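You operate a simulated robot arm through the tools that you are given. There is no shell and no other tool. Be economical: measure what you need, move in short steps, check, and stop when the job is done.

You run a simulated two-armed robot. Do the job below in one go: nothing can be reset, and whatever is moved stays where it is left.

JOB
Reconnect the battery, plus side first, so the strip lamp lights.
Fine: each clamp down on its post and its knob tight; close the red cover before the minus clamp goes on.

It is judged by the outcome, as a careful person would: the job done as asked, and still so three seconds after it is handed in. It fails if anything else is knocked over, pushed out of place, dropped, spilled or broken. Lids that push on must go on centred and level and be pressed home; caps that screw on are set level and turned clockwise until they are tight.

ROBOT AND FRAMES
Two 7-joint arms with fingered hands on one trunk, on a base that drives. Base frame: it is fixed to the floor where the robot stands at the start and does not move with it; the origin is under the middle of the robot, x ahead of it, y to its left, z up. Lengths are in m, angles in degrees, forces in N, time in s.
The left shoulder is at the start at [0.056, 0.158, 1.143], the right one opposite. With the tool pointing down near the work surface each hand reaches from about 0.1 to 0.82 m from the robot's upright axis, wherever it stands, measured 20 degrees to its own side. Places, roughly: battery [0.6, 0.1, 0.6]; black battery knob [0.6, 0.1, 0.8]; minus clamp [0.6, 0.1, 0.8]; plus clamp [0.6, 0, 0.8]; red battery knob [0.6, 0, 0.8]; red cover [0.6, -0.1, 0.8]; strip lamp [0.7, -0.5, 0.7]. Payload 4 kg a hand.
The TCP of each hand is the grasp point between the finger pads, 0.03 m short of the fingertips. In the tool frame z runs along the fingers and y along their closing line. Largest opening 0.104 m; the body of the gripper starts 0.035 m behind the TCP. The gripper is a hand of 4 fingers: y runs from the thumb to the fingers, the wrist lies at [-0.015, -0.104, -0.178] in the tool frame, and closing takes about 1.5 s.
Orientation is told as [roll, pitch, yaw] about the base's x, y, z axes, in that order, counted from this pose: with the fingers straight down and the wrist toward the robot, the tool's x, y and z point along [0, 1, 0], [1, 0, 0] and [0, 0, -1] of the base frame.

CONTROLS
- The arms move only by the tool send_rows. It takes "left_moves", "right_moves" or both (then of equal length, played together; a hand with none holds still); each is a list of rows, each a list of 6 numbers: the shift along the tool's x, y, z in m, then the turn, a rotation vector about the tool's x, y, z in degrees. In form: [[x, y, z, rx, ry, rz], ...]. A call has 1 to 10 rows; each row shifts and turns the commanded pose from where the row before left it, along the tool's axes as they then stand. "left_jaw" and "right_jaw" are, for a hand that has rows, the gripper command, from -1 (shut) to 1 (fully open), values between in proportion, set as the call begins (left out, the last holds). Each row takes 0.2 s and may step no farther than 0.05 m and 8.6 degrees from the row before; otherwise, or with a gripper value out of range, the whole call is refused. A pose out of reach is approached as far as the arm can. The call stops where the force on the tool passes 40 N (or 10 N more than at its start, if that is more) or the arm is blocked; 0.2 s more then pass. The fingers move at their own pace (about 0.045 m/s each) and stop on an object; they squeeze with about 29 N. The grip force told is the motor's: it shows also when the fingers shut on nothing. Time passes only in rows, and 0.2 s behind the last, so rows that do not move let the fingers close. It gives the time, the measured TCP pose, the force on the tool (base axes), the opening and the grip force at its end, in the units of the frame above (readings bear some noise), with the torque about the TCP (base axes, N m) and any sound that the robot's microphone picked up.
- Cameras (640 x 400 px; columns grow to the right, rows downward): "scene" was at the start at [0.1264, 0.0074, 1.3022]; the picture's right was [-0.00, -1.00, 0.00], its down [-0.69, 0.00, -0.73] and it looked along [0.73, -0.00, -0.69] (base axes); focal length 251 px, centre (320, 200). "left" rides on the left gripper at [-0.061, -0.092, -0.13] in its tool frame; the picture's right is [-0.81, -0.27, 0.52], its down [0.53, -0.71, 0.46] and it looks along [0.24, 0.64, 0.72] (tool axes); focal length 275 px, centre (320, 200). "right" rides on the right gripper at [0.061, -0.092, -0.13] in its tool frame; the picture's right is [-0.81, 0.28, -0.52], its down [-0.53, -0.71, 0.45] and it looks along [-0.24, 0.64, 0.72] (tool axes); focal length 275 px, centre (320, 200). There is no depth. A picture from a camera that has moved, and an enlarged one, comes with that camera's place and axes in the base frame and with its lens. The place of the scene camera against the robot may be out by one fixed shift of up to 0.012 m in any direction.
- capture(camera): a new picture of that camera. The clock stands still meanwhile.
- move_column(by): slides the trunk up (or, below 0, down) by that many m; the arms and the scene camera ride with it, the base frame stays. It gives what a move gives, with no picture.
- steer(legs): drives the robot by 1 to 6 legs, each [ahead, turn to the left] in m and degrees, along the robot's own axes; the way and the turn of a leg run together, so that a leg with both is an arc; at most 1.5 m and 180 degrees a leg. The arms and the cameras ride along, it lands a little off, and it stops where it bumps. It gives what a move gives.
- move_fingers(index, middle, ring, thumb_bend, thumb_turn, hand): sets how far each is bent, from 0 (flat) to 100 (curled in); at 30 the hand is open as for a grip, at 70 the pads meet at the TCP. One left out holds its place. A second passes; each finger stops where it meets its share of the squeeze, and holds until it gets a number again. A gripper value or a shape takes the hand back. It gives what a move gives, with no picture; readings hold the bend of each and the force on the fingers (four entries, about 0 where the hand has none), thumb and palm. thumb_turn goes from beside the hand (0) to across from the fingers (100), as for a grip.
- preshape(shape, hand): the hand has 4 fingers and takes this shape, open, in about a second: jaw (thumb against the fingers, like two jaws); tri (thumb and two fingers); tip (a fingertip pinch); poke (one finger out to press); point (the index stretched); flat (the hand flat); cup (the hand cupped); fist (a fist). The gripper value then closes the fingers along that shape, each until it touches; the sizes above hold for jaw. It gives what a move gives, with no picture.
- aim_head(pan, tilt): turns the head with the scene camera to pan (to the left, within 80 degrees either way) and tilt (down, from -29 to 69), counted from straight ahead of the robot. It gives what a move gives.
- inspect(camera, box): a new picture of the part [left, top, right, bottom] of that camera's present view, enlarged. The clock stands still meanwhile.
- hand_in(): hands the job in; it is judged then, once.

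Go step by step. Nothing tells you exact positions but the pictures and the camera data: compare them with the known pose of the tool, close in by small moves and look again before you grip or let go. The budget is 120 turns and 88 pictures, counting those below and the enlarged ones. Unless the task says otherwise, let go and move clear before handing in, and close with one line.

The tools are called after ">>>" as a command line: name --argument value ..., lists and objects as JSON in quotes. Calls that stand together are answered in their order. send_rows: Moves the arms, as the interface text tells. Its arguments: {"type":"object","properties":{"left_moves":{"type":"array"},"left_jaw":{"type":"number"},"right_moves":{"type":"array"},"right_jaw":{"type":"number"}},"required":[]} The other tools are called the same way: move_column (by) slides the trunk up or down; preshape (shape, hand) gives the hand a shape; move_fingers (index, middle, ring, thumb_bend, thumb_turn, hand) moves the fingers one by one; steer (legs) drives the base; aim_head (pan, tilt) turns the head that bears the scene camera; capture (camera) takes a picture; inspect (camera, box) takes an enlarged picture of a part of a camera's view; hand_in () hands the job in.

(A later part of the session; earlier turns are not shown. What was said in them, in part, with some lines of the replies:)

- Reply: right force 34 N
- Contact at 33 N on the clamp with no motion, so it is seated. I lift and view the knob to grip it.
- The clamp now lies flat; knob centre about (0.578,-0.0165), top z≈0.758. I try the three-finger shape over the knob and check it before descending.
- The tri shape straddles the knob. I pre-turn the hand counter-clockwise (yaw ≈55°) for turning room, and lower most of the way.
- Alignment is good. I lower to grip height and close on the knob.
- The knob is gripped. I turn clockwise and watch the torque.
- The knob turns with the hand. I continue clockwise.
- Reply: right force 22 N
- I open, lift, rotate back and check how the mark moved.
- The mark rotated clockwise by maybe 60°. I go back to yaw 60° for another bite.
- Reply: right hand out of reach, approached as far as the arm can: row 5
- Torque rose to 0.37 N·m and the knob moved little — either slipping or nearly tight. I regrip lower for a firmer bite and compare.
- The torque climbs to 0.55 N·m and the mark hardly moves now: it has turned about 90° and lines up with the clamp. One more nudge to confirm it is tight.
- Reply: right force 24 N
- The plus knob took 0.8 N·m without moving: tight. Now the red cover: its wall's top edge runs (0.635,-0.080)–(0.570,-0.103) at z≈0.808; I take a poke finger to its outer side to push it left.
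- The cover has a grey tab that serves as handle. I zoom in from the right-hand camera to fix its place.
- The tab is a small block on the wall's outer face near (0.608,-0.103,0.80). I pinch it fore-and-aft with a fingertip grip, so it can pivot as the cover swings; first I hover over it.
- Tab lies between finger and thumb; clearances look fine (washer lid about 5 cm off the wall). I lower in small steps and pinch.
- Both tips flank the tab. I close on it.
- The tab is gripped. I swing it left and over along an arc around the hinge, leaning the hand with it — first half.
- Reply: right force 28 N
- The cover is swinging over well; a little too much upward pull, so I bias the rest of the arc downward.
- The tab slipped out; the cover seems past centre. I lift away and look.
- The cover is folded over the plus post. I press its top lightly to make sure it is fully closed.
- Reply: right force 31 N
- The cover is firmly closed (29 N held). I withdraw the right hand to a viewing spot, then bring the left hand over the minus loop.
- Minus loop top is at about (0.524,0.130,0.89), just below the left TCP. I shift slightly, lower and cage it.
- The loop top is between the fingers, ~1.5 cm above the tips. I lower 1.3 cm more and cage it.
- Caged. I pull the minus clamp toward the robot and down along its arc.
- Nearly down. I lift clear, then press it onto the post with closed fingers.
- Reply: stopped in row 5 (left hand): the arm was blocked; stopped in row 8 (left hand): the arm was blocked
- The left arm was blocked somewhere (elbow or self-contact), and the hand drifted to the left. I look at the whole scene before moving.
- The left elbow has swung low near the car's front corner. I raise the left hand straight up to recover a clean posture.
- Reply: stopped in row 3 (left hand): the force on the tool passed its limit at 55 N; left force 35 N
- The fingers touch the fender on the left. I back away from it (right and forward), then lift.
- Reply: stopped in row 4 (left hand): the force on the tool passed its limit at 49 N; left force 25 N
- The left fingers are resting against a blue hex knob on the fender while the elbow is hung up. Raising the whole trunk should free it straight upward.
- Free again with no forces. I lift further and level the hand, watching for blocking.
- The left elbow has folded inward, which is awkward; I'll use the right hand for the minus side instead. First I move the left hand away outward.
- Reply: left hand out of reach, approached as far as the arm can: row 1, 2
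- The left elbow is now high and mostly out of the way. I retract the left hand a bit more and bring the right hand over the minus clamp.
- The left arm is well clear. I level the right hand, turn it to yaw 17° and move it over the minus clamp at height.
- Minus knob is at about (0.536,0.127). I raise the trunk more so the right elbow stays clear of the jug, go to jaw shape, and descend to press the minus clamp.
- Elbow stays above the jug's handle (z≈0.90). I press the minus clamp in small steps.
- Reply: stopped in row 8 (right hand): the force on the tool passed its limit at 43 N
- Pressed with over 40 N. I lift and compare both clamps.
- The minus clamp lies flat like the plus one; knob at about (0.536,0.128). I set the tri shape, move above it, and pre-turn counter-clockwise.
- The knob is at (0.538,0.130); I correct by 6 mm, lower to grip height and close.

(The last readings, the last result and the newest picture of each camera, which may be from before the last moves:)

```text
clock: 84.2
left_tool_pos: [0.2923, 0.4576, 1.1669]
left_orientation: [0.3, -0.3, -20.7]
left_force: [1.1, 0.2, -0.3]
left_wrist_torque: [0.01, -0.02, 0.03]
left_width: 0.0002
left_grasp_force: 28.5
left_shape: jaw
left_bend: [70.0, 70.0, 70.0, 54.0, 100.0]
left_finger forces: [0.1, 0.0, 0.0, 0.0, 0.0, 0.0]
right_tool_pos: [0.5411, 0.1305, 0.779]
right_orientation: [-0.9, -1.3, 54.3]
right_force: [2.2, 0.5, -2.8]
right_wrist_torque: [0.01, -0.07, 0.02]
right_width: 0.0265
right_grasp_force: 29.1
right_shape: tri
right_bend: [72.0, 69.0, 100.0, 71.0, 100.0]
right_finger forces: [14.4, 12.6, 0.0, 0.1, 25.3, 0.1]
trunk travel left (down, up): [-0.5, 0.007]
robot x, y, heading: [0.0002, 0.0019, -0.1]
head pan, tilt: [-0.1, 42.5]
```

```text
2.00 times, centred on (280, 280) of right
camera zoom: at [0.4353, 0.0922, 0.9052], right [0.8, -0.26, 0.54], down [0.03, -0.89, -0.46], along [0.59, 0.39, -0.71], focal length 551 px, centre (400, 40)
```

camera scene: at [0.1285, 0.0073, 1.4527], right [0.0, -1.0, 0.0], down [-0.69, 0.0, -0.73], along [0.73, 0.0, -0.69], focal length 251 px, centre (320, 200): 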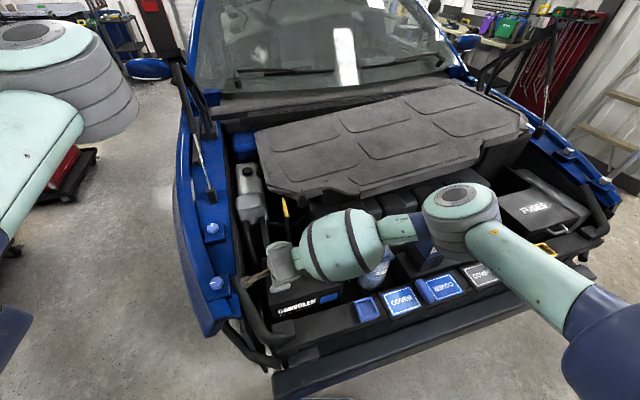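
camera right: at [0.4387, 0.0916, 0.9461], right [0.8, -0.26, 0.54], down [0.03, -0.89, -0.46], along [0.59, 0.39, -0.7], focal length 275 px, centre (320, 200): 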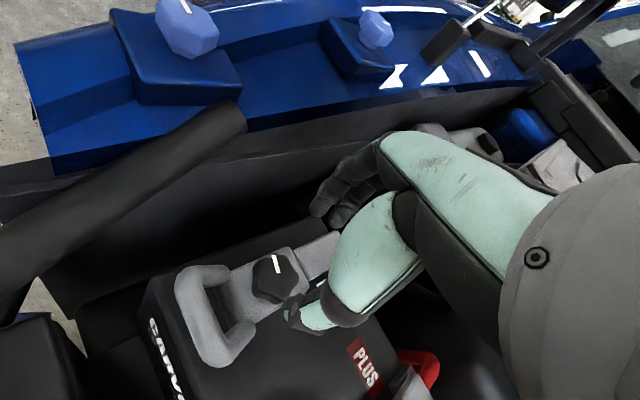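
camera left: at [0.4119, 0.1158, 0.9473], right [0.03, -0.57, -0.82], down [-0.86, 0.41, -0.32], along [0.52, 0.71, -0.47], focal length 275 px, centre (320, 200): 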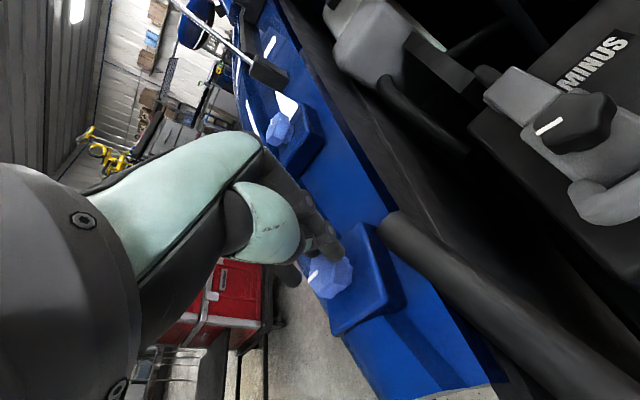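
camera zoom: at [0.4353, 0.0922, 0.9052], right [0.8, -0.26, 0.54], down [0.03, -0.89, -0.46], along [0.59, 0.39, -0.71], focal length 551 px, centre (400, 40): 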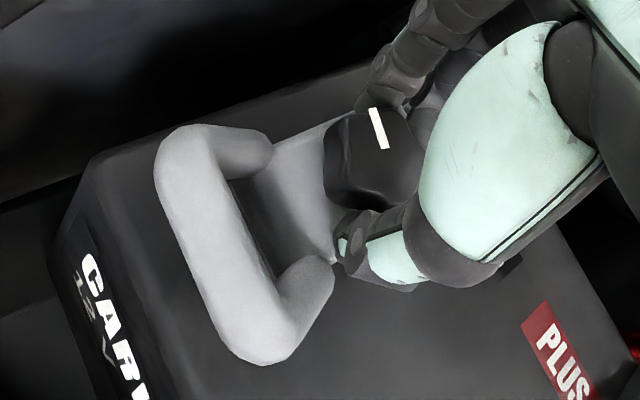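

Gripped. I turn clockwise about 84° in two stages.

>>> send_rows --right_moves '[[0, 0, 0, 0, 0, 7], [0, 0, 0, 0, 0, 7], [0, 0, 0, 0, 0, 7], [0, 0, 0, 0, 0, 7], [0, 0, 0, 0, 0, 7], [0, 0, 0, 0, 0, 7]]'

>>> send_rows --right_moves '[[0, 0, 0, 0, 0, 7], [0, 0, 0, 0, 0, 7], [0, 0, 0, 0, 0, 7], [0, 0, 0, 0, 0, 7], [0, 0, 0, 0, 0, 7]]'

>>> inspect --camera "right" --box '[160, 180, 400, 380]'

```text
clock: 85.6
left_tool_pos: [0.2946, 0.4585, 1.1657]
left_orientation: [0.3, -0.2, -20.6]
left_force: [0.0, -0.1, 0.1]
left_wrist_torque: [0.01, 0.02, 0.02]
left_width: 0.0
left_grasp_force: 28.8
left_shape: jaw
left_bend: [70.0, 70.0, 70.0, 54.0, 100.0]
left_finger forces: [0.0, 0.0, 0.1, 0.0, 0.1, 0.0]
right_tool_pos: [0.5366, 0.1278, 0.7789]
right_orientation: [0.1, -1.5, 12.1]
right_force: [19.7, -7.5, -2.4]
right_wrist_torque: [-0.1, -0.55, 0.02]
right_width: 0.0234
right_grasp_force: 29.5
right_shape: tri
right_bend: [71.0, 66.0, 100.0, 72.0, 100.0]
right_finger forces: [16.2, 18.0, 0.0, 0.0, 21.9, 0.0]
trunk travel left (down, up): [-0.5, 0.007]
robot x, y, heading: [0.0001, -0.0023, -0.2]
head pan, tilt: [-0.1, 42.5]
```

```text
clock: 86.8
left_tool_pos: [0.2919, 0.4581, 1.1675]
left_orientation: [0.4, -0.3, -20.8]
left_force: [1.5, -0.7, -0.3]
left_wrist_torque: [0.01, 0.02, 0.01]
left_width: 0.0001
left_grasp_force: 29.2
left_shape: jaw
left_bend: [70.0, 70.0, 70.0, 54.0, 100.0]
left_finger forces: [0.0, 0.2, 0.0, 0.1, 0.0, 0.0]
right_tool_pos: [0.5365, 0.1263, 0.7795]
right_orientation: [0.8, -1.2, -23.2]
right_force: [11.6, -18.7, 2.5]
right_wrist_torque: [-0.53, -0.53, 0.16]
right_width: 0.0227
right_grasp_force: 29.0
right_shape: tri
right_bend: [71.0, 65.0, 100.0, 72.0, 100.0]
right_finger forces: [13.7, 33.0, 0.0, 0.0, 22.8, 0.1]
trunk travel left (down, up): [-0.5, 0.007]
robot x, y, heading: [-0.0013, -0.0019, -0.3]
head pan, tilt: [-0.1, 42.5]
```

```text
2.00 times, centred on (280, 280) of right
camera zoom: at [0.4744, 0.2182, 0.9068], right [-0.08, -0.86, 0.51], down [-0.85, -0.21, -0.48], along [0.52, -0.47, -0.71], focal length 551 px, centre (400, 40)
```

zoom: 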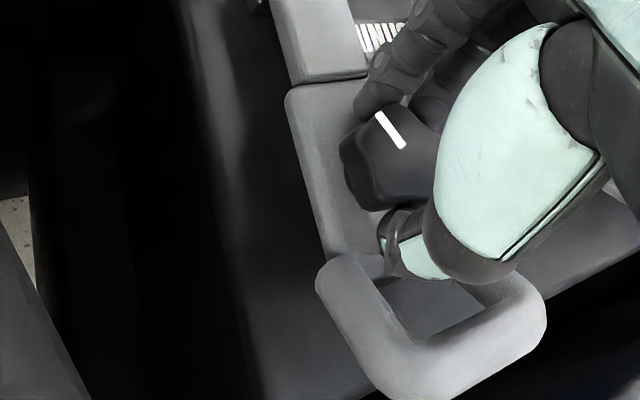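

The knob followed. I release, return counter-clockwise, regrip and turn until the torque builds.

>>> send_rows --right_moves '[[0, 0, 0, 0, 0, 0], [0, 0, 0, 0, 0, 0], [0, 0, 0, 0, 0, 0], [0, 0, -0.02, 0, 0, 0], [0, 0, -0.02, 0, 0, -8], [0, 0, 0, 0, 0, -8], [0, 0, 0, 0, 0, -8], [0, 0, 0, 0, 0, -8], [0, 0, 0, 0, 0, -8], [0, 0, 0, 0, 0, -8]]' --right_jaw 0.15

>>> send_rows --right_moves '[[0, 0, 0, 0, 0, -8], [0, 0, 0, 0, 0, -8], [0, 0, 0.015, 0, 0, -8], [0, 0, 0.012, 0, 0, -4], [0, 0, 0.01, 0, 0, 0], [0, 0, 0.003, 0, 0, 0], [0, 0, 0, 0, 0, 0]]'

>>> send_rows --right_moves '[[0, 0, 0, 0, 0, 0], [0, 0, 0, 0, 0, 0], [0, 0, 0, 0, 0, 0], [0, 0, 0, 0, 0, 0], [0, 0, 0, 0, 0, 0], [0, 0, 0, 0, 0, 0]]' --right_jaw -1

>>> inspect --camera "right" --box '[160, 180, 400, 380]'

```text
clock: 89.0
left_tool_pos: [0.292, 0.4592, 1.1665]
left_orientation: [0.5, -0.3, -20.6]
left_force: [0.6, 0.7, -0.1]
left_wrist_torque: [0.02, -0.03, -0.01]
left_width: 0.0
left_grasp_force: 28.8
left_shape: jaw
left_bend: [70.0, 70.0, 70.0, 54.0, 100.0]
left_finger forces: [0.0, 0.0, 0.1, 0.1, 0.0, 0.0]
right_tool_pos: [0.5347, 0.1294, 0.8201]
right_orientation: [-0.2, -1.6, 25.4]
right_force: [0.7, 0.1, -0.3]
right_wrist_torque: [0.03, -0.01, 0.0]
right_width: 0.06
right_grasp_force: 0.1
right_shape: tri
right_bend: [74.0, 42.0, 99.0, 66.0, 100.0]
right_finger forces: [0.0, 0.0, 0.1, 0.0, 0.1, 0.0]
trunk travel left (down, up): [-0.5, 0.007]
robot x, y, heading: [0.0002, -0.0008, 0.3]
head pan, tilt: [-0.1, 42.5]
```

```text
clock: 90.6
left_tool_pos: [0.2922, 0.4594, 1.1674]
left_orientation: [0.4, -0.3, -20.6]
left_force: [0.1, -0.1, 0.3]
left_wrist_torque: [-0.01, -0.05, -0.01]
left_width: 0.0
left_grasp_force: 28.8
left_shape: jaw
left_bend: [70.0, 70.0, 70.0, 54.0, 100.0]
left_finger forces: [0.0, 0.0, 0.1, 0.0, 0.1, 0.0]
right_tool_pos: [0.5412, 0.1301, 0.7817]
right_orientation: [-1.0, -1.5, 53.3]
right_force: [1.8, 0.6, 3.2]
right_wrist_torque: [-0.09, 0.06, 0.04]
right_width: 0.0585
right_grasp_force: 0.1
right_shape: tri
right_bend: [74.0, 42.0, 99.0, 67.0, 100.0]
right_finger forces: [0.0, 0.1, 0.0, 0.0, 3.8, 0.1]
trunk travel left (down, up): [-0.5, 0.007]
robot x, y, heading: [0.0001, 0.0019, 0.2]
head pan, tilt: [-0.1, 42.5]
```

```text
clock: 92.0
left_tool_pos: [0.2927, 0.4582, 1.1668]
left_orientation: [0.4, -0.3, -20.7]
left_force: [0.6, 0.9, 0.5]
left_wrist_torque: [0.01, -0.03, 0.03]
left_width: 0.0
left_grasp_force: 29.1
left_shape: jaw
left_bend: [70.0, 70.0, 70.0, 54.0, 100.0]
left_finger forces: [0.0, 0.0, 0.0, 0.1, 0.1, 0.1]
right_tool_pos: [0.5415, 0.1306, 0.7814]
right_orientation: [-0.9, -1.3, 53.4]
right_force: [3.8, 1.7, 0.6]
right_wrist_torque: [0.09, -0.1, -0.04]
right_width: 0.0268
right_grasp_force: 29.2
right_shape: tri
right_bend: [72.0, 68.0, 100.0, 72.0, 100.0]
right_finger forces: [14.9, 13.8, 0.0, 0.0, 25.1, 0.0]
trunk travel left (down, up): [-0.5, 0.007]
robot x, y, heading: [-0.002, -0.0002, -0.0]
head pan, tilt: [-0.1, 42.5]
```

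```text
2.00 times, centred on (280, 280) of right
camera zoom: at [0.434, 0.0932, 0.9066], right [0.8, -0.27, 0.54], down [0.01, -0.89, -0.46], along [0.6, 0.38, -0.7], focal length 551 px, centre (400, 40)
```

zoom: 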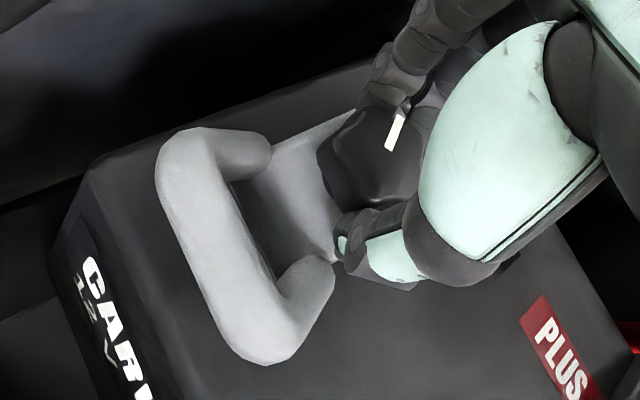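

The mark advanced roughly 55°. I turn again, reading torque.

>>> send_rows --right_moves '[[0, 0, 0, 0, 0, 7], [0, 0, 0, 0, 0, 7], [0, 0, 0, 0, 0, 7], [0, 0, 0, 0, 0, 7], [0, 0, 0, 0, 0, 7], [0, 0, 0, 0, 0, 7]]'

>>> send_rows --right_moves '[[0, 0, 0, 0, 0, 7], [0, 0, 0, 0, 0, 7], [0, 0, 0, 0, 0, 7], [0, 0, 0, 0, 0, 7]]'

>>> inspect --camera "right" --box '[160, 180, 400, 380]'

```text
clock: 93.4
left_tool_pos: [0.2937, 0.4578, 1.1669]
left_orientation: [0.5, -0.2, -20.7]
left_force: [-0.7, 1.0, 0.0]
left_wrist_torque: [-0.01, 0.01, -0.01]
left_width: 0.0
left_grasp_force: 28.8
left_shape: jaw
left_bend: [70.0, 70.0, 70.0, 54.0, 100.0]
left_finger forces: [0.0, 0.0, 0.0, 0.1, 0.0, 0.1]
right_tool_pos: [0.5374, 0.1275, 0.7799]
right_orientation: [0.2, -1.6, 11.0]
right_force: [21.5, -5.8, 5.3]
right_wrist_torque: [-0.03, -0.75, 0.01]
right_width: 0.0243
right_grasp_force: 29.5
right_shape: tri
right_bend: [72.0, 65.0, 100.0, 72.0, 100.0]
right_finger forces: [19.0, 23.4, 0.0, 0.0, 21.4, 0.0]
trunk travel left (down, up): [-0.5, 0.007]
robot x, y, heading: [0.0005, -0.0027, -0.1]
head pan, tilt: [-0.1, 42.5]
```

```text
clock: 94.4
left_tool_pos: [0.2934, 0.458, 1.1677]
left_orientation: [0.3, -0.2, -20.7]
left_force: [0.9, 0.0, 0.1]
left_wrist_torque: [0.0, 0.0, 0.03]
left_width: 0.0
left_grasp_force: 28.9
left_shape: jaw
left_bend: [70.0, 70.0, 70.0, 54.0, 100.0]
left_finger forces: [0.0, 0.1, 0.1, 0.1, 0.1, 0.0]
right_tool_pos: [0.5359, 0.1297, 0.7792]
right_orientation: [0.9, -1.5, -16.8]
right_force: [19.4, -9.6, 2.3]
right_wrist_torque: [-0.19, -0.87, 0.42]
right_width: 0.0208
right_grasp_force: 29.6
right_shape: tri
right_bend: [72.0, 63.0, 100.0, 72.0, 100.0]
right_finger forces: [18.7, 29.0, 0.1, 0.0, 22.8, 0.0]
trunk travel left (down, up): [-0.5, 0.007]
robot x, y, heading: [0.0019, -0.0004, 0.0]
head pan, tilt: [-0.1, 42.5]
```

```text
2.00 times, centred on (280, 280) of right
camera zoom: at [0.464, 0.2138, 0.9071], right [0.02, -0.86, 0.51], down [-0.82, -0.3, -0.48], along [0.57, -0.41, -0.71], focal length 551 px, centre (400, 40)
```

zoom: 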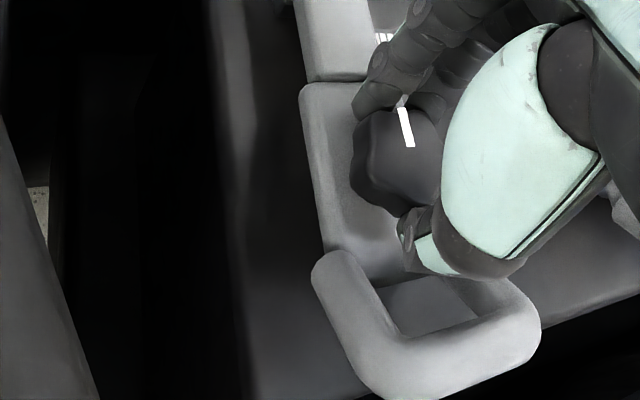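

The mark is now aligned with the clamp and torque builds. One more push to confirm, then I release, lift and look at the lamp.

>>> send_rows --right_moves '[[0, 0, 0, 0, 0, 6], [0, 0, 0, 0, 0, 6]]'

>>> send_rows --right_moves '[[0, 0, 0, 0, 0, 0], [0, 0, 0, 0, 0, 0], [0, 0, 0, 0, 0, 0], [0, 0, -0.02, 0, 0, 0], [0, 0, -0.03, 0, 0, -8], [0, 0, -0.04, 0, 0, -8], [0, -0.02, -0.04, 0, 0, -8], [0, 0, 0, 0, 0, -8]]' --right_jaw 0.15

>>> capture --camera "right"

>>> capture --camera "scene"

```text
clock: 95.0
left_tool_pos: [0.2937, 0.4583, 1.1673]
left_orientation: [0.3, -0.2, -20.7]
left_force: [-1.1, 0.2, 0.0]
left_wrist_torque: [0.0, 0.0, 0.0]
left_width: 0.0001
left_grasp_force: 29.0
left_shape: jaw
left_bend: [70.0, 70.0, 70.0, 54.0, 100.0]
left_finger forces: [0.0, 0.0, 0.0, 0.0, 0.1, 0.0]
right_tool_pos: [0.5375, 0.1303, 0.7788]
right_orientation: [1.2, -1.2, -28.6]
right_force: [20.6, -7.2, 3.2]
right_wrist_torque: [-0.23, -1.1, 0.64]
right_width: 0.0186
right_grasp_force: 28.8
right_shape: tri
right_bend: [72.0, 63.0, 100.0, 72.0, 100.0]
right_finger forces: [22.5, 37.5, 0.0, 0.0, 25.6, 0.1]
trunk travel left (down, up): [-0.5, 0.007]
robot x, y, heading: [0.0006, 0.0001, -0.2]
head pan, tilt: [-0.1, 42.5]
```

```text
clock: 96.8
left_tool_pos: [0.2925, 0.4588, 1.1688]
left_orientation: [0.4, -0.3, -20.6]
left_force: [-0.2, 0.5, -0.3]
left_wrist_torque: [0.02, -0.02, 0.0]
left_width: 0.0001
left_grasp_force: 29.0
left_shape: jaw
left_bend: [70.0, 70.0, 70.0, 54.0, 100.0]
left_finger forces: [0.0, 0.0, 0.1, 0.0, 0.1, 0.0]
right_tool_pos: [0.5122, 0.1309, 0.908]
right_orientation: [0.3, -1.5, 3.4]
right_force: [0.1, 0.4, 0.5]
right_wrist_torque: [-0.01, -0.02, 0.01]
right_width: 0.0593
right_grasp_force: 0.1
right_shape: tri
right_bend: [74.0, 42.0, 99.0, 66.0, 100.0]
right_finger forces: [0.0, 0.0, 0.0, 0.1, 0.0, 0.1]
trunk travel left (down, up): [-0.5, 0.007]
robot x, y, heading: [0.0037, -0.0008, 0.2]
head pan, tilt: [-0.1, 42.5]
```

```text
11 pictures are left
camera right: at [0.4142, 0.1869, 1.0358], right [0.31, -0.8, 0.52], down [-0.67, -0.57, -0.48], along [0.68, -0.2, -0.71], focal length 275 px, centre (320, 200)
```

right: 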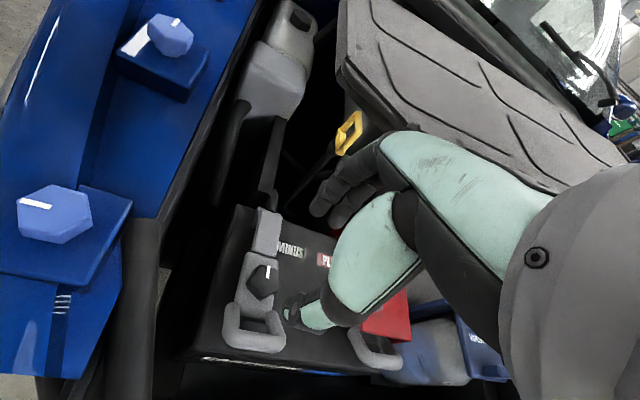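

```text
10 pictures are left
camera scene: at [0.1287, 0.0066, 1.4526], right [0.0, -1.0, 0.0], down [-0.69, 0.0, -0.73], along [0.73, 0.0, -0.69], focal length 251 px, centre (320, 200)
```

scene: 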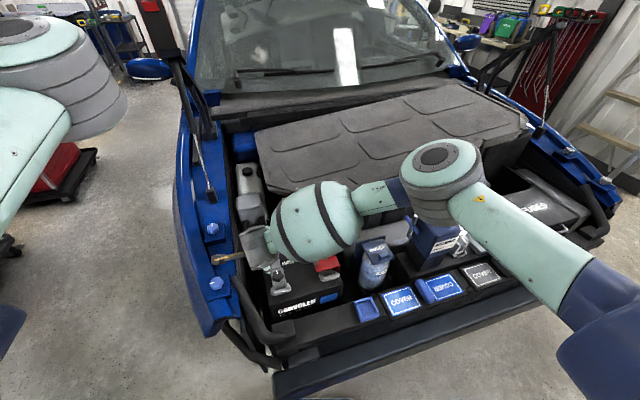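

Both clamps are on and both marks aligned. I check the fender's hex knobs (one was touched) and the strip lamp.

>>> inspect --camera "right" --box '[0, 0, 240, 260]'

>>> send_rows --right_moves '[[0, 0, -0.045, 0, 0, 0], [0, 0, -0.045, 0, 0, 0], [-0.045, 0, -0.01, 0, 0, 0], [-0.048, 0, 0, 0, 0, 0], [-0.048, 0, 0, 0, 0, 0], [-0.048, 0, 0, 0, 0, 0], [-0.048, 0, 0, 0, 0, 0], [-0.048, -0.01, 0, 0, 0, 0], [-0.048, -0.01, 0, 0, 0, 0]]'

>>> capture --camera "scene"

```text
1.54 times, centred on (120, 130) of right
camera zoom: at [0.4142, 0.1869, 1.0358], right [0.31, -0.8, 0.52], down [-0.67, -0.57, -0.48], along [0.68, -0.2, -0.71], focal length 424 px, centre (628, 308)
```

zoom: 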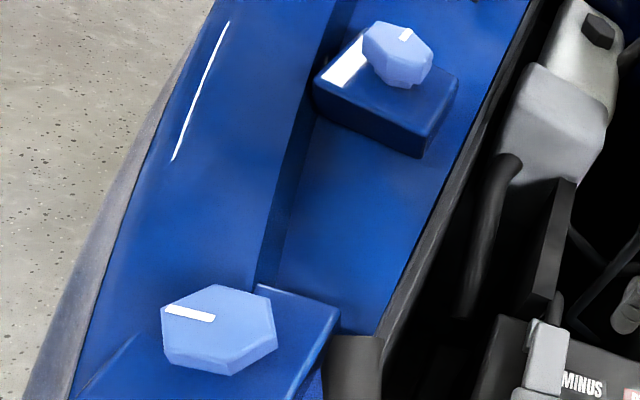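

```text
clock: 98.8
left_tool_pos: [0.2901, 0.4561, 1.1684]
left_orientation: [0.4, -0.4, -20.6]
left_force: [-0.6, -0.9, -0.4]
left_wrist_torque: [0.04, -0.02, -0.02]
left_width: 0.0002
left_grasp_force: 29.3
left_shape: jaw
left_bend: [70.0, 70.0, 70.0, 54.0, 100.0]
left_finger forces: [0.0, 0.0, 0.0, 0.0, 0.0, 0.1]
right_tool_pos: [0.5087, -0.2012, 1.0085]
right_orientation: [0.4, -1.5, 3.2]
right_force: [0.0, -0.8, 0.5]
right_wrist_torque: [0.0, -0.01, -0.01]
right_width: 0.0594
right_grasp_force: 0.0
right_shape: tri
right_bend: [74.0, 42.0, 99.0, 66.0, 100.0]
right_finger forces: [0.0, 0.0, 0.0, 0.0, 0.1, 0.1]
trunk travel left (down, up): [-0.5, 0.007]
robot x, y, heading: [0.0053, -0.0007, 0.1]
head pan, tilt: [-0.1, 42.5]
```

```text
8 pictures are left
camera scene: at [0.127, 0.0048, 1.4528], right [0.0, -1.0, 0.0], down [-0.68, 0.0, -0.73], along [0.73, 0.0, -0.68], focal length 251 px, centre (320, 200)
```

scene: 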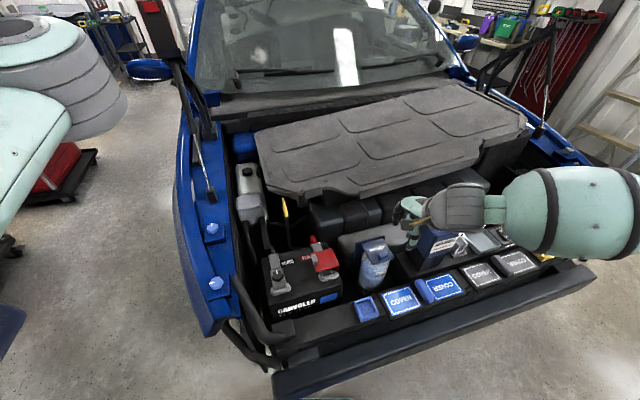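

The near hex knob's mark appears turned (it now points left, while at the start it pointed forward like the far one), so I should set it back. First I withdraw the right arm and check the lamp.

>>> send_rows --right_moves '[[0, -0.045, -0.01, 0, 0, 0], [0, -0.045, -0.01, 0, 0, 0], [-0.02, -0.04, 0, 0, 0, 0], [-0.04, -0.02, 0, 0, 0, 0], [-0.04, 0, 0, 0, 0, 0]]'

>>> capture --camera "scene"

```text
clock: 100.0
left_tool_pos: [0.2901, 0.4581, 1.1684]
left_orientation: [0.4, -0.4, -20.6]
left_force: [-0.1, 0.0, 0.0]
left_wrist_torque: [-0.01, 0.02, 0.0]
left_width: 0.0
left_grasp_force: 29.5
left_shape: jaw
left_bend: [70.0, 70.0, 70.0, 54.0, 100.0]
left_finger forces: [0.1, 0.0, 0.0, 0.1, 0.0, 0.0]
right_tool_pos: [0.3833, -0.3135, 1.0188]
right_orientation: [0.5, -1.5, 3.5]
right_force: [0.4, 0.4, 0.1]
right_wrist_torque: [0.0, 0.0, -0.02]
right_width: 0.0596
right_grasp_force: 0.0
right_shape: tri
right_bend: [74.0, 42.0, 99.0, 66.0, 100.0]
right_finger forces: [0.0, 0.0, 0.0, 0.1, 0.0, 0.0]
right hand out of reach, approached as far as the arm can: row 3, 4
trunk travel left (down, up): [-0.5, 0.007]
robot x, y, heading: [0.0041, 0.0042, 0.1]
head pan, tilt: [-0.1, 42.5]
```

```text
7 pictures are left
camera scene: at [0.1258, 0.0066, 1.4529], right [0.0, -1.0, 0.0], down [-0.68, 0.0, -0.73], along [0.73, 0.0, -0.68], focal length 251 px, centre (320, 200)
```

scene: 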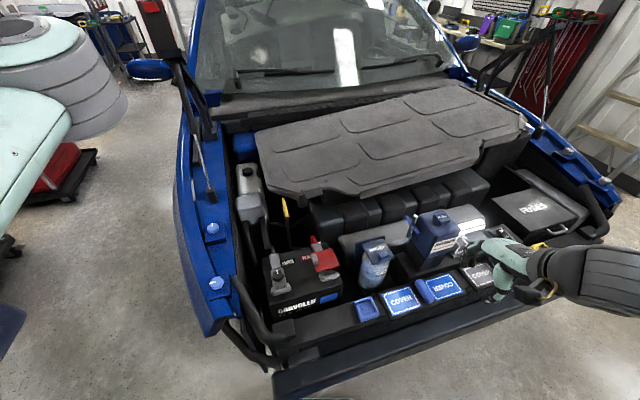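

>>> inspect --camera "scene" --box '[400, 180, 620, 320]'

>>> inspect --camera "scene" --box '[180, 200, 380, 330]'

```text
2.86 times, centred on (510, 250) of scene
camera zoom: at [0.1258, 0.0066, 1.4529], right [0.0, -1.0, 0.0], down [-0.68, 0.0, -0.73], along [0.73, 0.0, -0.68], focal length 717 px, centre (-223, 57)
```

zoom: 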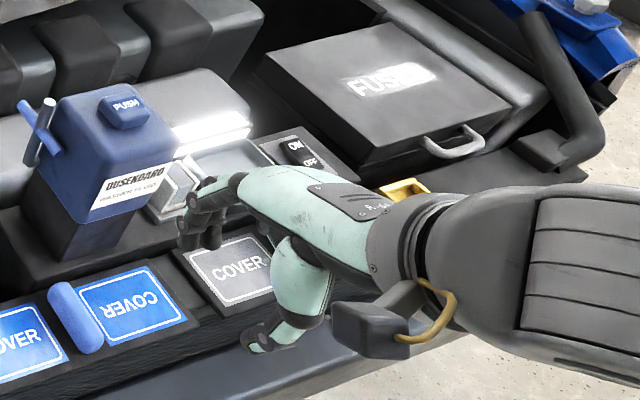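

```text
3.08 times, centred on (280, 265) of scene
camera zoom: at [0.1258, 0.0066, 1.4529], right [0.0, -1.0, 0.0], down [-0.68, 0.0, -0.73], along [0.73, 0.0, -0.68], focal length 772 px, centre (443, 0)
```

zoom: 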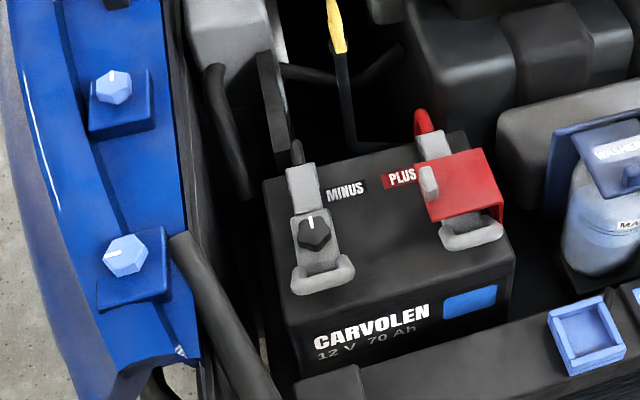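

The strip lamp is glowing. The near fender hex at (0.468,0.270,0.848) was turned about 90° counter-clockwise by my left hand, so I bring the left hand over it to set it back.

>>> preshape --shape "tri" --hand "left"

>>> send_rows --left_moves '[[-0.019, 0.039, 0.02, 0, 0, 0], [-0.019, 0.039, 0.02, 0, 0, 0], [-0.019, 0.039, 0.02, 0, 0, 0], [-0.019, 0.039, 0.02, 0, 0, 0], [-0.019, 0.039, 0.02, 0, 0, 0], [-0.018, 0.038, 0.02, 0, 0, 0], [0, 0, 0.04, 0, 0, 0], [0, 0, 0, 0, 0, 0]]' --left_jaw 0.3

>>> capture --camera "left"

```text
clock: 100.9
left_tool_pos: [0.2931, 0.4586, 1.168]
left_orientation: [0.4, -0.3, -20.7]
left_force: [-0.1, -0.1, 0.4]
left_wrist_torque: [0.01, 0.0, -0.02]
left_width: 0.1033
left_grasp_force: 0.3
left_shape: tri
left_bend: [30.0, 30.0, 99.0, 30.0, 98.0]
left_finger forces: [0.0, 0.0, 0.0, 0.0, 0.1, 0.0]
right_tool_pos: [0.3872, -0.3125, 1.0186]
right_orientation: [0.3, -1.4, 3.3]
right_force: [0.0, -0.5, -0.2]
right_wrist_torque: [0.0, -0.04, -0.02]
right_width: 0.0597
right_grasp_force: 0.1
right_shape: tri
right_bend: [74.0, 42.0, 99.0, 66.0, 100.0]
right_finger forces: [0.0, 0.0, 0.0, 0.0, 0.0, 0.0]
trunk travel left (down, up): [-0.5, 0.007]
robot x, y, heading: [0.0015, -0.0015, -0.1]
head pan, tilt: [-0.1, 42.5]
```

```text
clock: 102.7
left_tool_pos: [0.4719, 0.2732, 1.0095]
left_orientation: [0.3, -0.5, -20.8]
left_force: [-0.3, -0.1, 0.5]
left_wrist_torque: [0.02, -0.02, 0.01]
left_width: 0.0676
left_grasp_force: 0.0
left_shape: tri
left_bend: [73.0, 39.0, 99.0, 62.0, 100.0]
left_finger forces: [0.0, 0.0, 0.1, 0.0, 0.0, 0.1]
right_tool_pos: [0.3866, -0.3135, 1.019]
right_orientation: [0.4, -1.3, 3.3]
right_force: [-0.3, -0.8, 0.7]
right_wrist_torque: [0.03, -0.03, 0.02]
right_width: 0.0595
right_grasp_force: 0.1
right_shape: tri
right_bend: [74.0, 42.0, 99.0, 66.0, 100.0]
right_finger forces: [0.1, 0.0, 0.0, 0.0, 0.1, 0.0]
trunk travel left (down, up): [-0.5, 0.007]
robot x, y, heading: [0.0013, 0.0046, 0.0]
head pan, tilt: [-0.1, 42.5]
```

```text
4 pictures are left
camera left: at [0.3638, 0.2477, 1.1392], right [-0.54, -0.66, -0.52], down [-0.47, 0.75, -0.46], along [0.7, 0.0, -0.72], focal length 275 px, centre (320, 200)
```

left: 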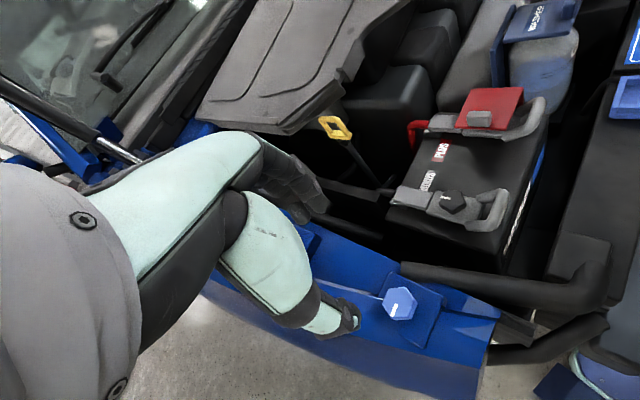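

Hex at (0.467,0.271). I rotate the left hand to yaw 0, descend over the hex and close on it.

>>> send_rows --left_moves '[[0, 0, 0, 0, 0, -7], [0, 0, 0, 0, 0, -7], [0, 0, 0, 0, 0, -7], [-0.0015, -0.004, 0.03, 0, 0, 0], [0, 0, 0.03, 0, 0, 0], [0, 0, 0.03, 0, 0, 0], [0, 0, 0.025, 0, 0, 0], [0, 0, 0, 0, 0, 0]]'

>>> capture --camera "left"

```text
clock: 104.5
left_tool_pos: [0.4722, 0.2941, 0.8925]
left_orientation: [0.1, -0.5, 0.4]
left_force: [0.1, 0.5, 0.3]
left_wrist_torque: [0.02, -0.01, 0.01]
left_width: 0.0678
left_grasp_force: 0.0
left_shape: tri
left_bend: [73.0, 39.0, 99.0, 62.0, 100.0]
left_finger forces: [0.1, 0.1, 0.0, 0.0, 0.0, 0.0]
left hand out of reach, approached as far as the arm can: row 2, 3
right_tool_pos: [0.3863, -0.3136, 1.0188]
right_orientation: [0.5, -1.5, 3.3]
right_force: [0.2, 0.4, 0.1]
right_wrist_torque: [0.02, -0.01, -0.01]
right_width: 0.0596
right_grasp_force: 0.1
right_shape: tri
right_bend: [74.0, 42.0, 99.0, 66.0, 100.0]
right_finger forces: [0.0, 0.1, 0.0, 0.0, 0.0, 0.0]
trunk travel left (down, up): [-0.5, 0.007]
robot x, y, heading: [-0.0028, 0.0011, -0.1]
head pan, tilt: [-0.1, 42.5]
```

```text
3 pictures are left
camera left: at [0.379, 0.2323, 1.0227], right [-0.27, -0.81, -0.52], down [-0.71, 0.53, -0.46], along [0.65, 0.25, -0.72], focal length 275 px, centre (320, 200)
```

left: 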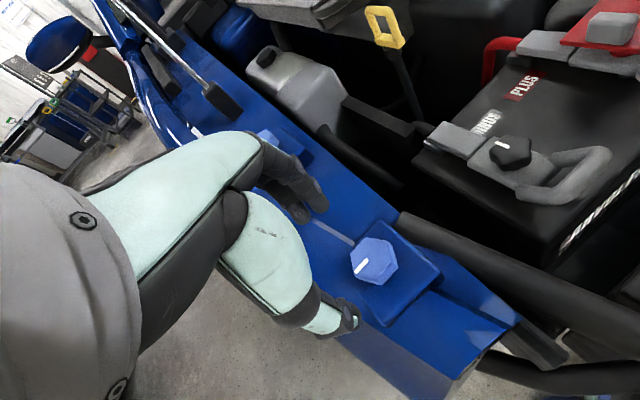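

The hand ended 2 cm left; the hex mark clearly differs from the start view. I shift over the hex, descend and grip.

>>> send_rows --left_moves '[[-0.011, -0.004, 0, 0, 0, 0], [-0.01, -0.004, 0, 0, 0, 0], [0, 0, 0, 0, 0, 0]]'

```text
clock: 105.3
left_tool_pos: [0.4655, 0.2868, 0.8917]
left_orientation: [0.1, -0.5, 0.2]
left_force: [-0.1, -0.2, 0.8]
left_wrist_torque: [-0.02, -0.03, -0.04]
left_width: 0.0676
left_grasp_force: 0.1
left_shape: tri
left_bend: [73.0, 39.0, 99.0, 62.0, 100.0]
left_finger forces: [0.0, 0.0, 0.0, 0.0, 0.0, 0.0]
left hand out of reach, approached as far as the arm can: row 1, 2
right_tool_pos: [0.3868, -0.313, 1.0183]
right_orientation: [0.4, -1.4, 3.3]
right_force: [0.1, 0.8, 0.0]
right_wrist_torque: [-0.01, 0.0, 0.01]
right_width: 0.0595
right_grasp_force: 0.0
right_shape: tri
right_bend: [74.0, 42.0, 99.0, 66.0, 100.0]
right_finger forces: [0.1, 0.0, 0.0, 0.0, 0.0, 0.0]
trunk travel left (down, up): [-0.5, 0.007]
robot x, y, heading: [-0.0017, 0.0011, 0.0]
head pan, tilt: [-0.1, 42.5]
```

Yaw 0 is at a joint limit here. I return to yaw −20°, where the spot is reachable, then shift onto the hex.

>>> send_rows --left_moves '[[0, 0, 0, 0, 0, 7], [0, 0, 0, 0, 0, 7], [0, 0, 0, 0, 0, 6], [-0.0143, 0.003, 0, 0, 0, 0], [0, 0, 0, 0, 0, 0]]'

```text
clock: 106.5
left_tool_pos: [0.4621, 0.275, 0.8916]
left_orientation: [0.5, -0.4, -19.6]
left_force: [-1.4, -0.3, 0.4]
left_wrist_torque: [0.0, -0.01, 0.01]
left_width: 0.0678
left_grasp_force: 0.1
left_shape: tri
left_bend: [73.0, 39.0, 99.0, 62.0, 100.0]
left_finger forces: [0.0, 0.0, 0.0, 0.0, 0.0, 0.1]
right_tool_pos: [0.3867, -0.3132, 1.0193]
right_orientation: [0.4, -1.5, 3.4]
right_force: [0.3, -0.4, -0.4]
right_wrist_torque: [0.01, -0.02, 0.02]
right_width: 0.0595
right_grasp_force: 0.1
right_shape: tri
right_bend: [74.0, 42.0, 99.0, 66.0, 100.0]
right_finger forces: [0.0, 0.0, 0.1, 0.0, 0.1, 0.0]
trunk travel left (down, up): [-0.5, 0.007]
robot x, y, heading: [-0.0033, -0.0001, 0.0]
head pan, tilt: [-0.1, 42.5]
```

Reachable now. I fine-shift, descend and close on the hex.

>>> send_rows --left_moves '[[-0.0016, 0.004, 0.01, 0, 0, 0], [0, 0, 0.008, 0, 0, 0], [0, 0, 0.006, 0, 0, 0], [0, 0, 0, 0, 0, 0]]'

>>> send_rows --left_moves '[[0, 0, 0, 0, 0, 0], [0, 0, 0, 0, 0, 0], [0, 0, 0, 0, 0, 0], [0, 0, 0, 0, 0, 0], [0, 0, 0, 0, 0, 0], [0, 0, 0, 0, 0, 0]]' --left_jaw -1

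```text
clock: 107.5
left_tool_pos: [0.4652, 0.2704, 0.8672]
left_orientation: [0.5, -0.4, -19.6]
left_force: [-0.9, 0.6, 1.6]
left_wrist_torque: [-0.01, 0.02, -0.02]
left_width: 0.0679
left_grasp_force: 0.0
left_shape: tri
left_bend: [73.0, 39.0, 99.0, 62.0, 100.0]
left_finger forces: [0.0, 0.0, 0.0, 0.1, 0.0, 0.0]
right_tool_pos: [0.3859, -0.313, 1.0188]
right_orientation: [0.3, -1.5, 3.4]
right_force: [0.3, 0.0, -0.4]
right_wrist_torque: [0.01, 0.04, -0.01]
right_width: 0.0594
right_grasp_force: 0.1
right_shape: tri
right_bend: [74.0, 42.0, 99.0, 66.0, 100.0]
right_finger forces: [0.0, 0.0, 0.0, 0.0, 0.0, 0.1]
trunk travel left (down, up): [-0.5, 0.007]
robot x, y, heading: [0.0002, -0.0023, 0.1]
head pan, tilt: [-0.1, 42.5]
```

```text
clock: 108.9
left_tool_pos: [0.4649, 0.2687, 0.8667]
left_orientation: [0.4, -0.5, -19.8]
left_force: [-0.4, -5.7, 6.4]
left_wrist_torque: [-0.2, -0.11, -0.03]
left_width: 0.0158
left_grasp_force: 29.1
left_shape: tri
left_bend: [73.0, 54.0, 100.0, 74.0, 100.0]
left_finger forces: [12.5, 15.1, 0.0, 0.0, 24.0, 0.1]
right_tool_pos: [0.3863, -0.314, 1.0177]
right_orientation: [0.4, -1.4, 3.2]
right_force: [0.3, -0.1, 0.2]
right_wrist_torque: [-0.01, -0.03, 0.01]
right_width: 0.0596
right_grasp_force: 0.1
right_shape: tri
right_bend: [74.0, 42.0, 99.0, 66.0, 100.0]
right_finger forces: [0.1, 0.0, 0.0, 0.0, 0.0, 0.0]
trunk travel left (down, up): [-0.5, 0.007]
robot x, y, heading: [-0.0013, -0.0002, -0.0]
head pan, tilt: [-0.1, 42.5]
```

Something firm is gripped. I turn clockwise about 35°.

>>> send_rows --left_moves '[[0, 0, 0, 0, 0, 7], [0, 0, 0, 0, 0, 7], [0, 0, 0, 0, 0, 7], [0, 0, 0, 0, 0, 7], [0, 0, 0, 0, 0, 7]]'

>>> inspect --camera "left" --box '[280, 160, 480, 320]'

```text
clock: 110.1
left_tool_pos: [0.463, 0.2703, 0.8674]
left_orientation: [0.6, 0.0, -54.7]
left_force: [-13.6, 7.7, 8.8]
left_wrist_torque: [0.42, 0.49, 0.1]
left_width: 0.0132
left_grasp_force: 28.6
left_shape: tri
left_bend: [73.0, 56.0, 100.0, 73.0, 100.0]
left_finger forces: [11.1, 10.1, 0.0, 0.1, 33.0, 0.0]
right_tool_pos: [0.3841, -0.3132, 1.0189]
right_orientation: [0.4, -1.5, 3.3]
right_force: [0.2, -0.3, 0.4]
right_wrist_torque: [0.04, -0.02, -0.02]
right_width: 0.0595
right_grasp_force: 0.0
right_shape: tri
right_bend: [74.0, 42.0, 99.0, 66.0, 100.0]
right_finger forces: [0.0, 0.0, 0.0, 0.1, 0.1, 0.0]
trunk travel left (down, up): [-0.5, 0.007]
robot x, y, heading: [0.0029, -0.0002, -0.2]
head pan, tilt: [-0.1, 42.5]
```

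```text
2.50 times, centred on (380, 240) of left
camera zoom: at [0.3588, 0.3096, 0.9975], right [-0.82, -0.24, -0.53], down [0.03, 0.89, -0.45], along [0.58, -0.38, -0.72], focal length 688 px, centre (170, 100)
```

zoom: 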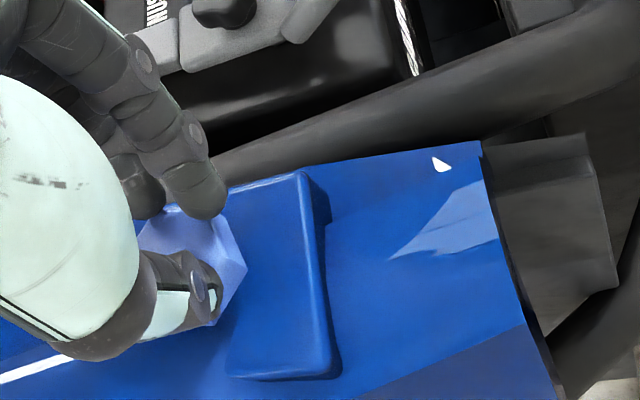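

It turns with low torque. I release, go back and take a second, slightly deeper bite.

>>> send_rows --left_moves '[[0, 0, 0, 0, 0, 0], [0, 0, 0, 0, 0, 0], [0, 0, 0, 0, 0, 0], [0, 0, -0.03, 0, 0, 0], [0, 0, 0, 0, 0, -8.5], [0, 0, 0, 0, 0, -8.5], [0, 0, 0, 0, 0, -8.5], [0, 0, 0, 0, 0, -8.5], [0.0018, -0.0038, 0, 0, 0, 0], [0, 0, 0, 0, 0, 0]]' --left_jaw 0.3

>>> send_rows --left_moves '[[0, 0, 0.015, 0, 0, 0], [0, 0, 0.012, 0, 0, 0], [0, 0, 0.005, 0, 0, 0], [0, 0, 0, 0, 0, 0]]'

>>> send_rows --left_moves '[[0, 0, 0, 0, 0, 0], [0, 0, 0, 0, 0, 0], [0, 0, 0, 0, 0, 0], [0, 0, 0, 0, 0, 0], [0, 0, 0, 0, 0, 0], [0, 0, 0, 0, 0, 0]]' --left_jaw -1

>>> send_rows --left_moves '[[0, 0, 0, 0, 0, 7], [0, 0, 0, 0, 0, 7], [0, 0, 0, 0, 0, 7], [0, 0, 0, 0, 0, 7], [0, 0, 0, 0, 0, 7]]'

>>> send_rows --left_moves '[[0, 0, 0, 0, 0, 0], [0, 0, 0, 0, 0, 0], [0, 0, 0, 0, 0, 0], [0, 0, -0.03, 0, 0, 0], [0, 0, -0.03, 0, 0, -8.5], [0, 0, 0, 0, 0, -8.5], [0, 0, 0, 0, 0, -8.5], [0, 0, 0, 0, 0, -8.5]]' --left_jaw 0.3

>>> inspect --camera "left" --box '[320, 180, 480, 340]'

```text
clock: 112.3
left_tool_pos: [0.4628, 0.2729, 0.8984]
left_orientation: [0.4, -0.3, -20.6]
left_force: [0.2, 0.3, 0.1]
left_wrist_torque: [0.01, -0.01, 0.01]
left_width: 0.0672
left_grasp_force: 0.0
left_shape: tri
left_bend: [73.0, 39.0, 99.0, 62.0, 100.0]
left_finger forces: [0.1, 0.0, 0.0, 0.1, 0.0, 0.0]
right_tool_pos: [0.3865, -0.3141, 1.0191]
right_orientation: [0.4, -1.4, 3.3]
right_force: [-0.2, -0.4, -0.3]
right_wrist_torque: [0.0, -0.01, 0.02]
right_width: 0.0599
right_grasp_force: 0.1
right_shape: tri
right_bend: [74.0, 42.0, 99.0, 66.0, 100.0]
right_finger forces: [0.0, 0.1, 0.0, 0.0, 0.0, 0.0]
trunk travel left (down, up): [-0.5, 0.007]
robot x, y, heading: [0.0027, 0.0012, -0.0]
head pan, tilt: [-0.1, 42.5]
```

```text
clock: 113.3
left_tool_pos: [0.4631, 0.2743, 0.8636]
left_orientation: [0.4, -0.3, -20.7]
left_force: [-0.8, -0.1, 0.1]
left_wrist_torque: [0.04, -0.03, -0.03]
left_width: 0.0675
left_grasp_force: 0.0
left_shape: tri
left_bend: [73.0, 39.0, 99.0, 62.0, 100.0]
left_finger forces: [0.0, 0.0, 0.0, 0.0, 0.0, 0.0]
right_tool_pos: [0.3864, -0.3118, 1.0178]
right_orientation: [0.4, -1.5, 3.4]
right_force: [-1.2, -1.0, -0.5]
right_wrist_torque: [-0.01, 0.0, 0.05]
right_width: 0.0595
right_grasp_force: 0.1
right_shape: tri
right_bend: [74.0, 42.0, 99.0, 66.0, 100.0]
right_finger forces: [0.0, 0.0, 0.1, 0.1, 0.1, 0.0]
trunk travel left (down, up): [-0.5, 0.007]
robot x, y, heading: [-0.0011, 0.0038, 0.2]
head pan, tilt: [-0.1, 42.5]
```

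```text
clock: 114.7
left_tool_pos: [0.4645, 0.2725, 0.8669]
left_orientation: [0.4, -0.5, -20.8]
left_force: [0.7, -3.2, 12.0]
left_wrist_torque: [-0.16, -0.16, -0.01]
left_width: 0.0198
left_grasp_force: 28.9
left_shape: tri
left_bend: [74.0, 51.0, 100.0, 74.0, 100.0]
left_finger forces: [12.6, 14.9, 0.0, 0.0, 26.1, 0.0]
right_tool_pos: [0.3858, -0.3143, 1.0182]
right_orientation: [0.4, -1.5, 3.4]
right_force: [0.0, -0.9, 1.3]
right_wrist_torque: [0.01, -0.01, 0.01]
right_width: 0.0594
right_grasp_force: 0.1
right_shape: tri
right_bend: [74.0, 42.0, 99.0, 66.0, 100.0]
right_finger forces: [0.0, 0.0, 0.0, 0.0, 0.0, 0.0]
trunk travel left (down, up): [-0.5, 0.007]
robot x, y, heading: [0.0012, -0.0006, 0.2]
head pan, tilt: [-0.1, 42.5]
```

```text
clock: 115.9
left_tool_pos: [0.4612, 0.2725, 0.8654]
left_orientation: [0.8, 0.1, -55.7]
left_force: [-2.6, 8.3, 17.3]
left_wrist_torque: [0.3, -0.02, 0.09]
left_width: 0.0175
left_grasp_force: 29.2
left_shape: tri
left_bend: [74.0, 52.0, 100.0, 73.0, 100.0]
left_finger forces: [9.1, 16.0, 0.0, 0.1, 34.4, 0.1]
right_tool_pos: [0.3855, -0.3141, 1.0189]
right_orientation: [0.4, -1.5, 3.3]
right_force: [-0.1, 0.0, 0.2]
right_wrist_torque: [0.01, 0.01, 0.02]
right_width: 0.0596
right_grasp_force: 0.0
right_shape: tri
right_bend: [74.0, 42.0, 99.0, 66.0, 100.0]
right_finger forces: [0.0, 0.0, 0.0, 0.0, 0.0, 0.0]
trunk travel left (down, up): [-0.5, 0.007]
robot x, y, heading: [0.0006, 0.0001, 0.0]
head pan, tilt: [-0.1, 42.5]
```

```text
clock: 117.7
left_tool_pos: [0.4624, 0.2727, 0.9268]
left_orientation: [0.4, -0.4, -21.5]
left_force: [-0.1, 0.2, 0.1]
left_wrist_torque: [0.01, 0.0, -0.03]
left_width: 0.0671
left_grasp_force: 0.0
left_shape: tri
left_bend: [73.0, 39.0, 99.0, 62.0, 100.0]
left_finger forces: [0.1, 0.1, 0.1, 0.0, 0.0, 0.0]
right_tool_pos: [0.3852, -0.3133, 1.0184]
right_orientation: [0.4, -1.4, 3.2]
right_force: [0.1, -1.0, -0.4]
right_wrist_torque: [0.01, 0.0, -0.01]
right_width: 0.0595
right_grasp_force: 0.0
right_shape: tri
right_bend: [74.0, 42.0, 99.0, 66.0, 100.0]
right_finger forces: [0.0, 0.0, 0.1, 0.0, 0.0, 0.0]
trunk travel left (down, up): [-0.5, 0.007]
robot x, y, heading: [-0.0002, 0.0021, -0.2]
head pan, tilt: [-0.1, 42.5]
```

```text
2.50 times, centred on (400, 260) of left
camera zoom: at [0.3529, 0.2488, 1.0571], right [-0.55, -0.65, -0.52], down [-0.46, 0.76, -0.46], along [0.7, -0.01, -0.72], focal length 688 px, centre (120, 50)
```

zoom: 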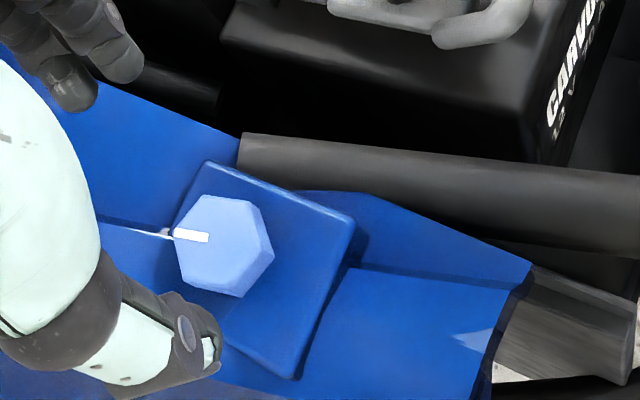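

The hex came back about 70° (mark now ≈35° vs ≈17° for the far one). One last 20° bite, then I lift clear.

>>> send_rows --left_moves '[[0, 0, 0.03, 0, 0, 0], [0, 0, 0.02, 0, 0, 0], [0, 0, 0.011, 0, 0, 0], [0, 0, 0, 0, 0, 0]]'

>>> send_rows --left_moves '[[0, 0, 0, 0, 0, 0], [0, 0, 0, 0, 0, 0], [0, 0, 0, 0, 0, 0], [0, 0, 0, 0, 0, 0], [0, 0, 0, 0, 0, 0], [0, 0, 0, 0, 0, 0]]' --left_jaw -1

>>> send_rows --left_moves '[[0, 0, 0, 0, 0, 6.7], [0, 0, 0, 0, 0, 6.7], [0, 0, 0, 0, 0, 6.6], [0, 0, 0, 0, 0, 0]]'

>>> send_rows --left_moves '[[0, 0, 0, 0, 0, 0], [0, 0, 0, 0, 0, 0], [0, 0, 0, 0, 0, 0], [0, 0, -0.03, 0, 0, 0], [0, 0, -0.04, 0, 0, 0], [0, 0, -0.045, 0, 0, 0], [0, 0, -0.045, 0, 0, 0], [0.02, -0.035, -0.02, 0, 0, 0], [0.02, -0.035, -0.02, 0, 0, 0], [0.02, -0.035, -0.02, 0, 0, 0]]' --left_jaw 0.3

>>> inspect --camera "scene" --box '[180, 170, 500, 330]'

```text
clock: 118.7
left_tool_pos: [0.4653, 0.2745, 0.8631]
left_orientation: [0.3, -0.5, -21.8]
left_force: [0.6, -0.1, -0.6]
left_wrist_torque: [0.02, 0.0, -0.05]
left_width: 0.0674
left_grasp_force: 0.1
left_shape: tri
left_bend: [73.0, 39.0, 99.0, 62.0, 100.0]
left_finger forces: [0.1, 0.1, 0.0, 0.0, 0.0, 0.1]
right_tool_pos: [0.3867, -0.3134, 1.0183]
right_orientation: [0.3, -1.3, 3.3]
right_force: [0.0, 0.9, -0.1]
right_wrist_torque: [0.01, -0.01, 0.04]
right_width: 0.0595
right_grasp_force: 0.1
right_shape: tri
right_bend: [74.0, 42.0, 99.0, 66.0, 100.0]
right_finger forces: [0.0, 0.0, 0.0, 0.0, 0.0, 0.1]
trunk travel left (down, up): [-0.5, 0.007]
robot x, y, heading: [0.0003, 0.0023, -0.1]
head pan, tilt: [-0.1, 42.5]
```

```text
clock: 120.1
left_tool_pos: [0.4645, 0.2714, 0.8663]
left_orientation: [0.5, -0.7, -21.8]
left_force: [0.7, -4.0, 17.4]
left_wrist_torque: [-0.13, -0.14, -0.05]
left_width: 0.0203
left_grasp_force: 28.9
left_shape: tri
left_bend: [74.0, 53.0, 100.0, 76.0, 100.0]
left_finger forces: [13.1, 16.4, 0.1, 0.0, 30.6, 0.1]
right_tool_pos: [0.3851, -0.3145, 1.018]
right_orientation: [0.4, -1.5, 3.3]
right_force: [-0.5, -0.5, -0.4]
right_wrist_torque: [-0.03, -0.02, 0.03]
right_width: 0.0592
right_grasp_force: 0.1
right_shape: tri
right_bend: [74.0, 42.0, 99.0, 66.0, 100.0]
right_finger forces: [0.0, 0.1, 0.0, 0.0, 0.1, 0.1]
trunk travel left (down, up): [-0.5, 0.007]
robot x, y, heading: [-0.0026, 0.0008, -0.0]
head pan, tilt: [-0.1, 42.5]
```

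```text
clock: 121.1
left_tool_pos: [0.4632, 0.2735, 0.8661]
left_orientation: [0.8, -0.3, -41.7]
left_force: [1.8, 5.2, 28.2]
left_wrist_torque: [0.12, -0.2, 0.19]
left_width: 0.0201
left_grasp_force: 28.6
left_shape: tri
left_bend: [74.0, 53.0, 100.0, 76.0, 100.0]
left_finger forces: [13.2, 20.1, 0.0, 0.0, 37.6, 0.0]
right_tool_pos: [0.3853, -0.313, 1.0179]
right_orientation: [0.4, -1.5, 3.3]
right_force: [0.2, 0.5, 0.3]
right_wrist_torque: [-0.01, 0.01, -0.01]
right_width: 0.0597
right_grasp_force: 0.1
right_shape: tri
right_bend: [74.0, 42.0, 99.0, 66.0, 100.0]
right_finger forces: [0.0, 0.0, 0.0, 0.0, 0.1, 0.1]
trunk travel left (down, up): [-0.5, 0.007]
robot x, y, heading: [-0.0003, 0.0005, -0.1]
head pan, tilt: [-0.1, 42.5]
```

```text
clock: 123.3
left_tool_pos: [0.4195, 0.3886, 1.0829]
left_orientation: [0.4, -0.3, -41.7]
left_force: [0.0, -0.2, -0.1]
left_wrist_torque: [-0.06, 0.0, 0.02]
left_width: 0.0672
left_grasp_force: 0.0
left_shape: tri
left_bend: [73.0, 39.0, 99.0, 62.0, 100.0]
left_finger forces: [0.0, 0.0, 0.1, 0.0, 0.0, 0.1]
right_tool_pos: [0.3854, -0.3121, 1.0183]
right_orientation: [0.3, -1.4, 3.4]
right_force: [0.7, 0.7, 0.2]
right_wrist_torque: [-0.04, -0.02, -0.03]
right_width: 0.0597
right_grasp_force: 0.2
right_shape: tri
right_bend: [74.0, 42.0, 99.0, 66.0, 100.0]
right_finger forces: [0.1, 0.0, 0.1, 0.1, 0.1, 0.0]
trunk travel left (down, up): [-0.5, 0.007]
robot x, y, heading: [0.0004, 0.0037, -0.0]
head pan, tilt: [-0.1, 42.5]
```

```text
2.00 times, centred on (340, 250) of scene
camera zoom: at [0.1276, 0.0086, 1.4527], right [0.0, -1.0, 0.0], down [-0.68, 0.0, -0.73], along [0.73, 0.0, -0.68], focal length 502 px, centre (280, 100)
```

zoom: 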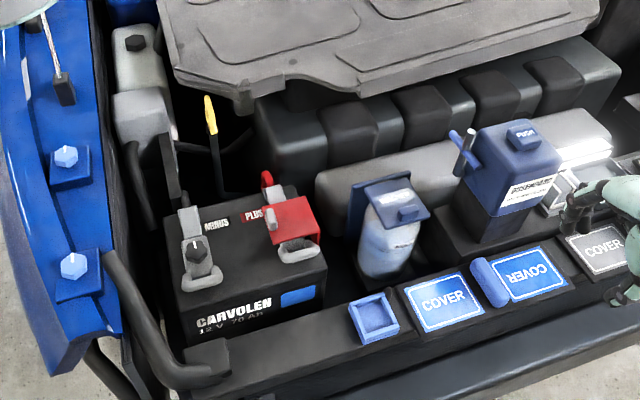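

Both clamps lie on their posts and the red cover is closed. The lamp is lit, both fender hex marks point forward again, and both hands are clear, so I hand in.

>>> hand_in

```text
The job is handed in.
```

The battery is reconnected, plus side first: both clamps are down with their knobs tight, the red cover was closed before the minus clamp was pressed onto its post, and the strip lamp is lit. My left hand knocked the near fender hex about 90° out of line. I turned it back to match the far one, but I judged its starting angle from the first pictures.
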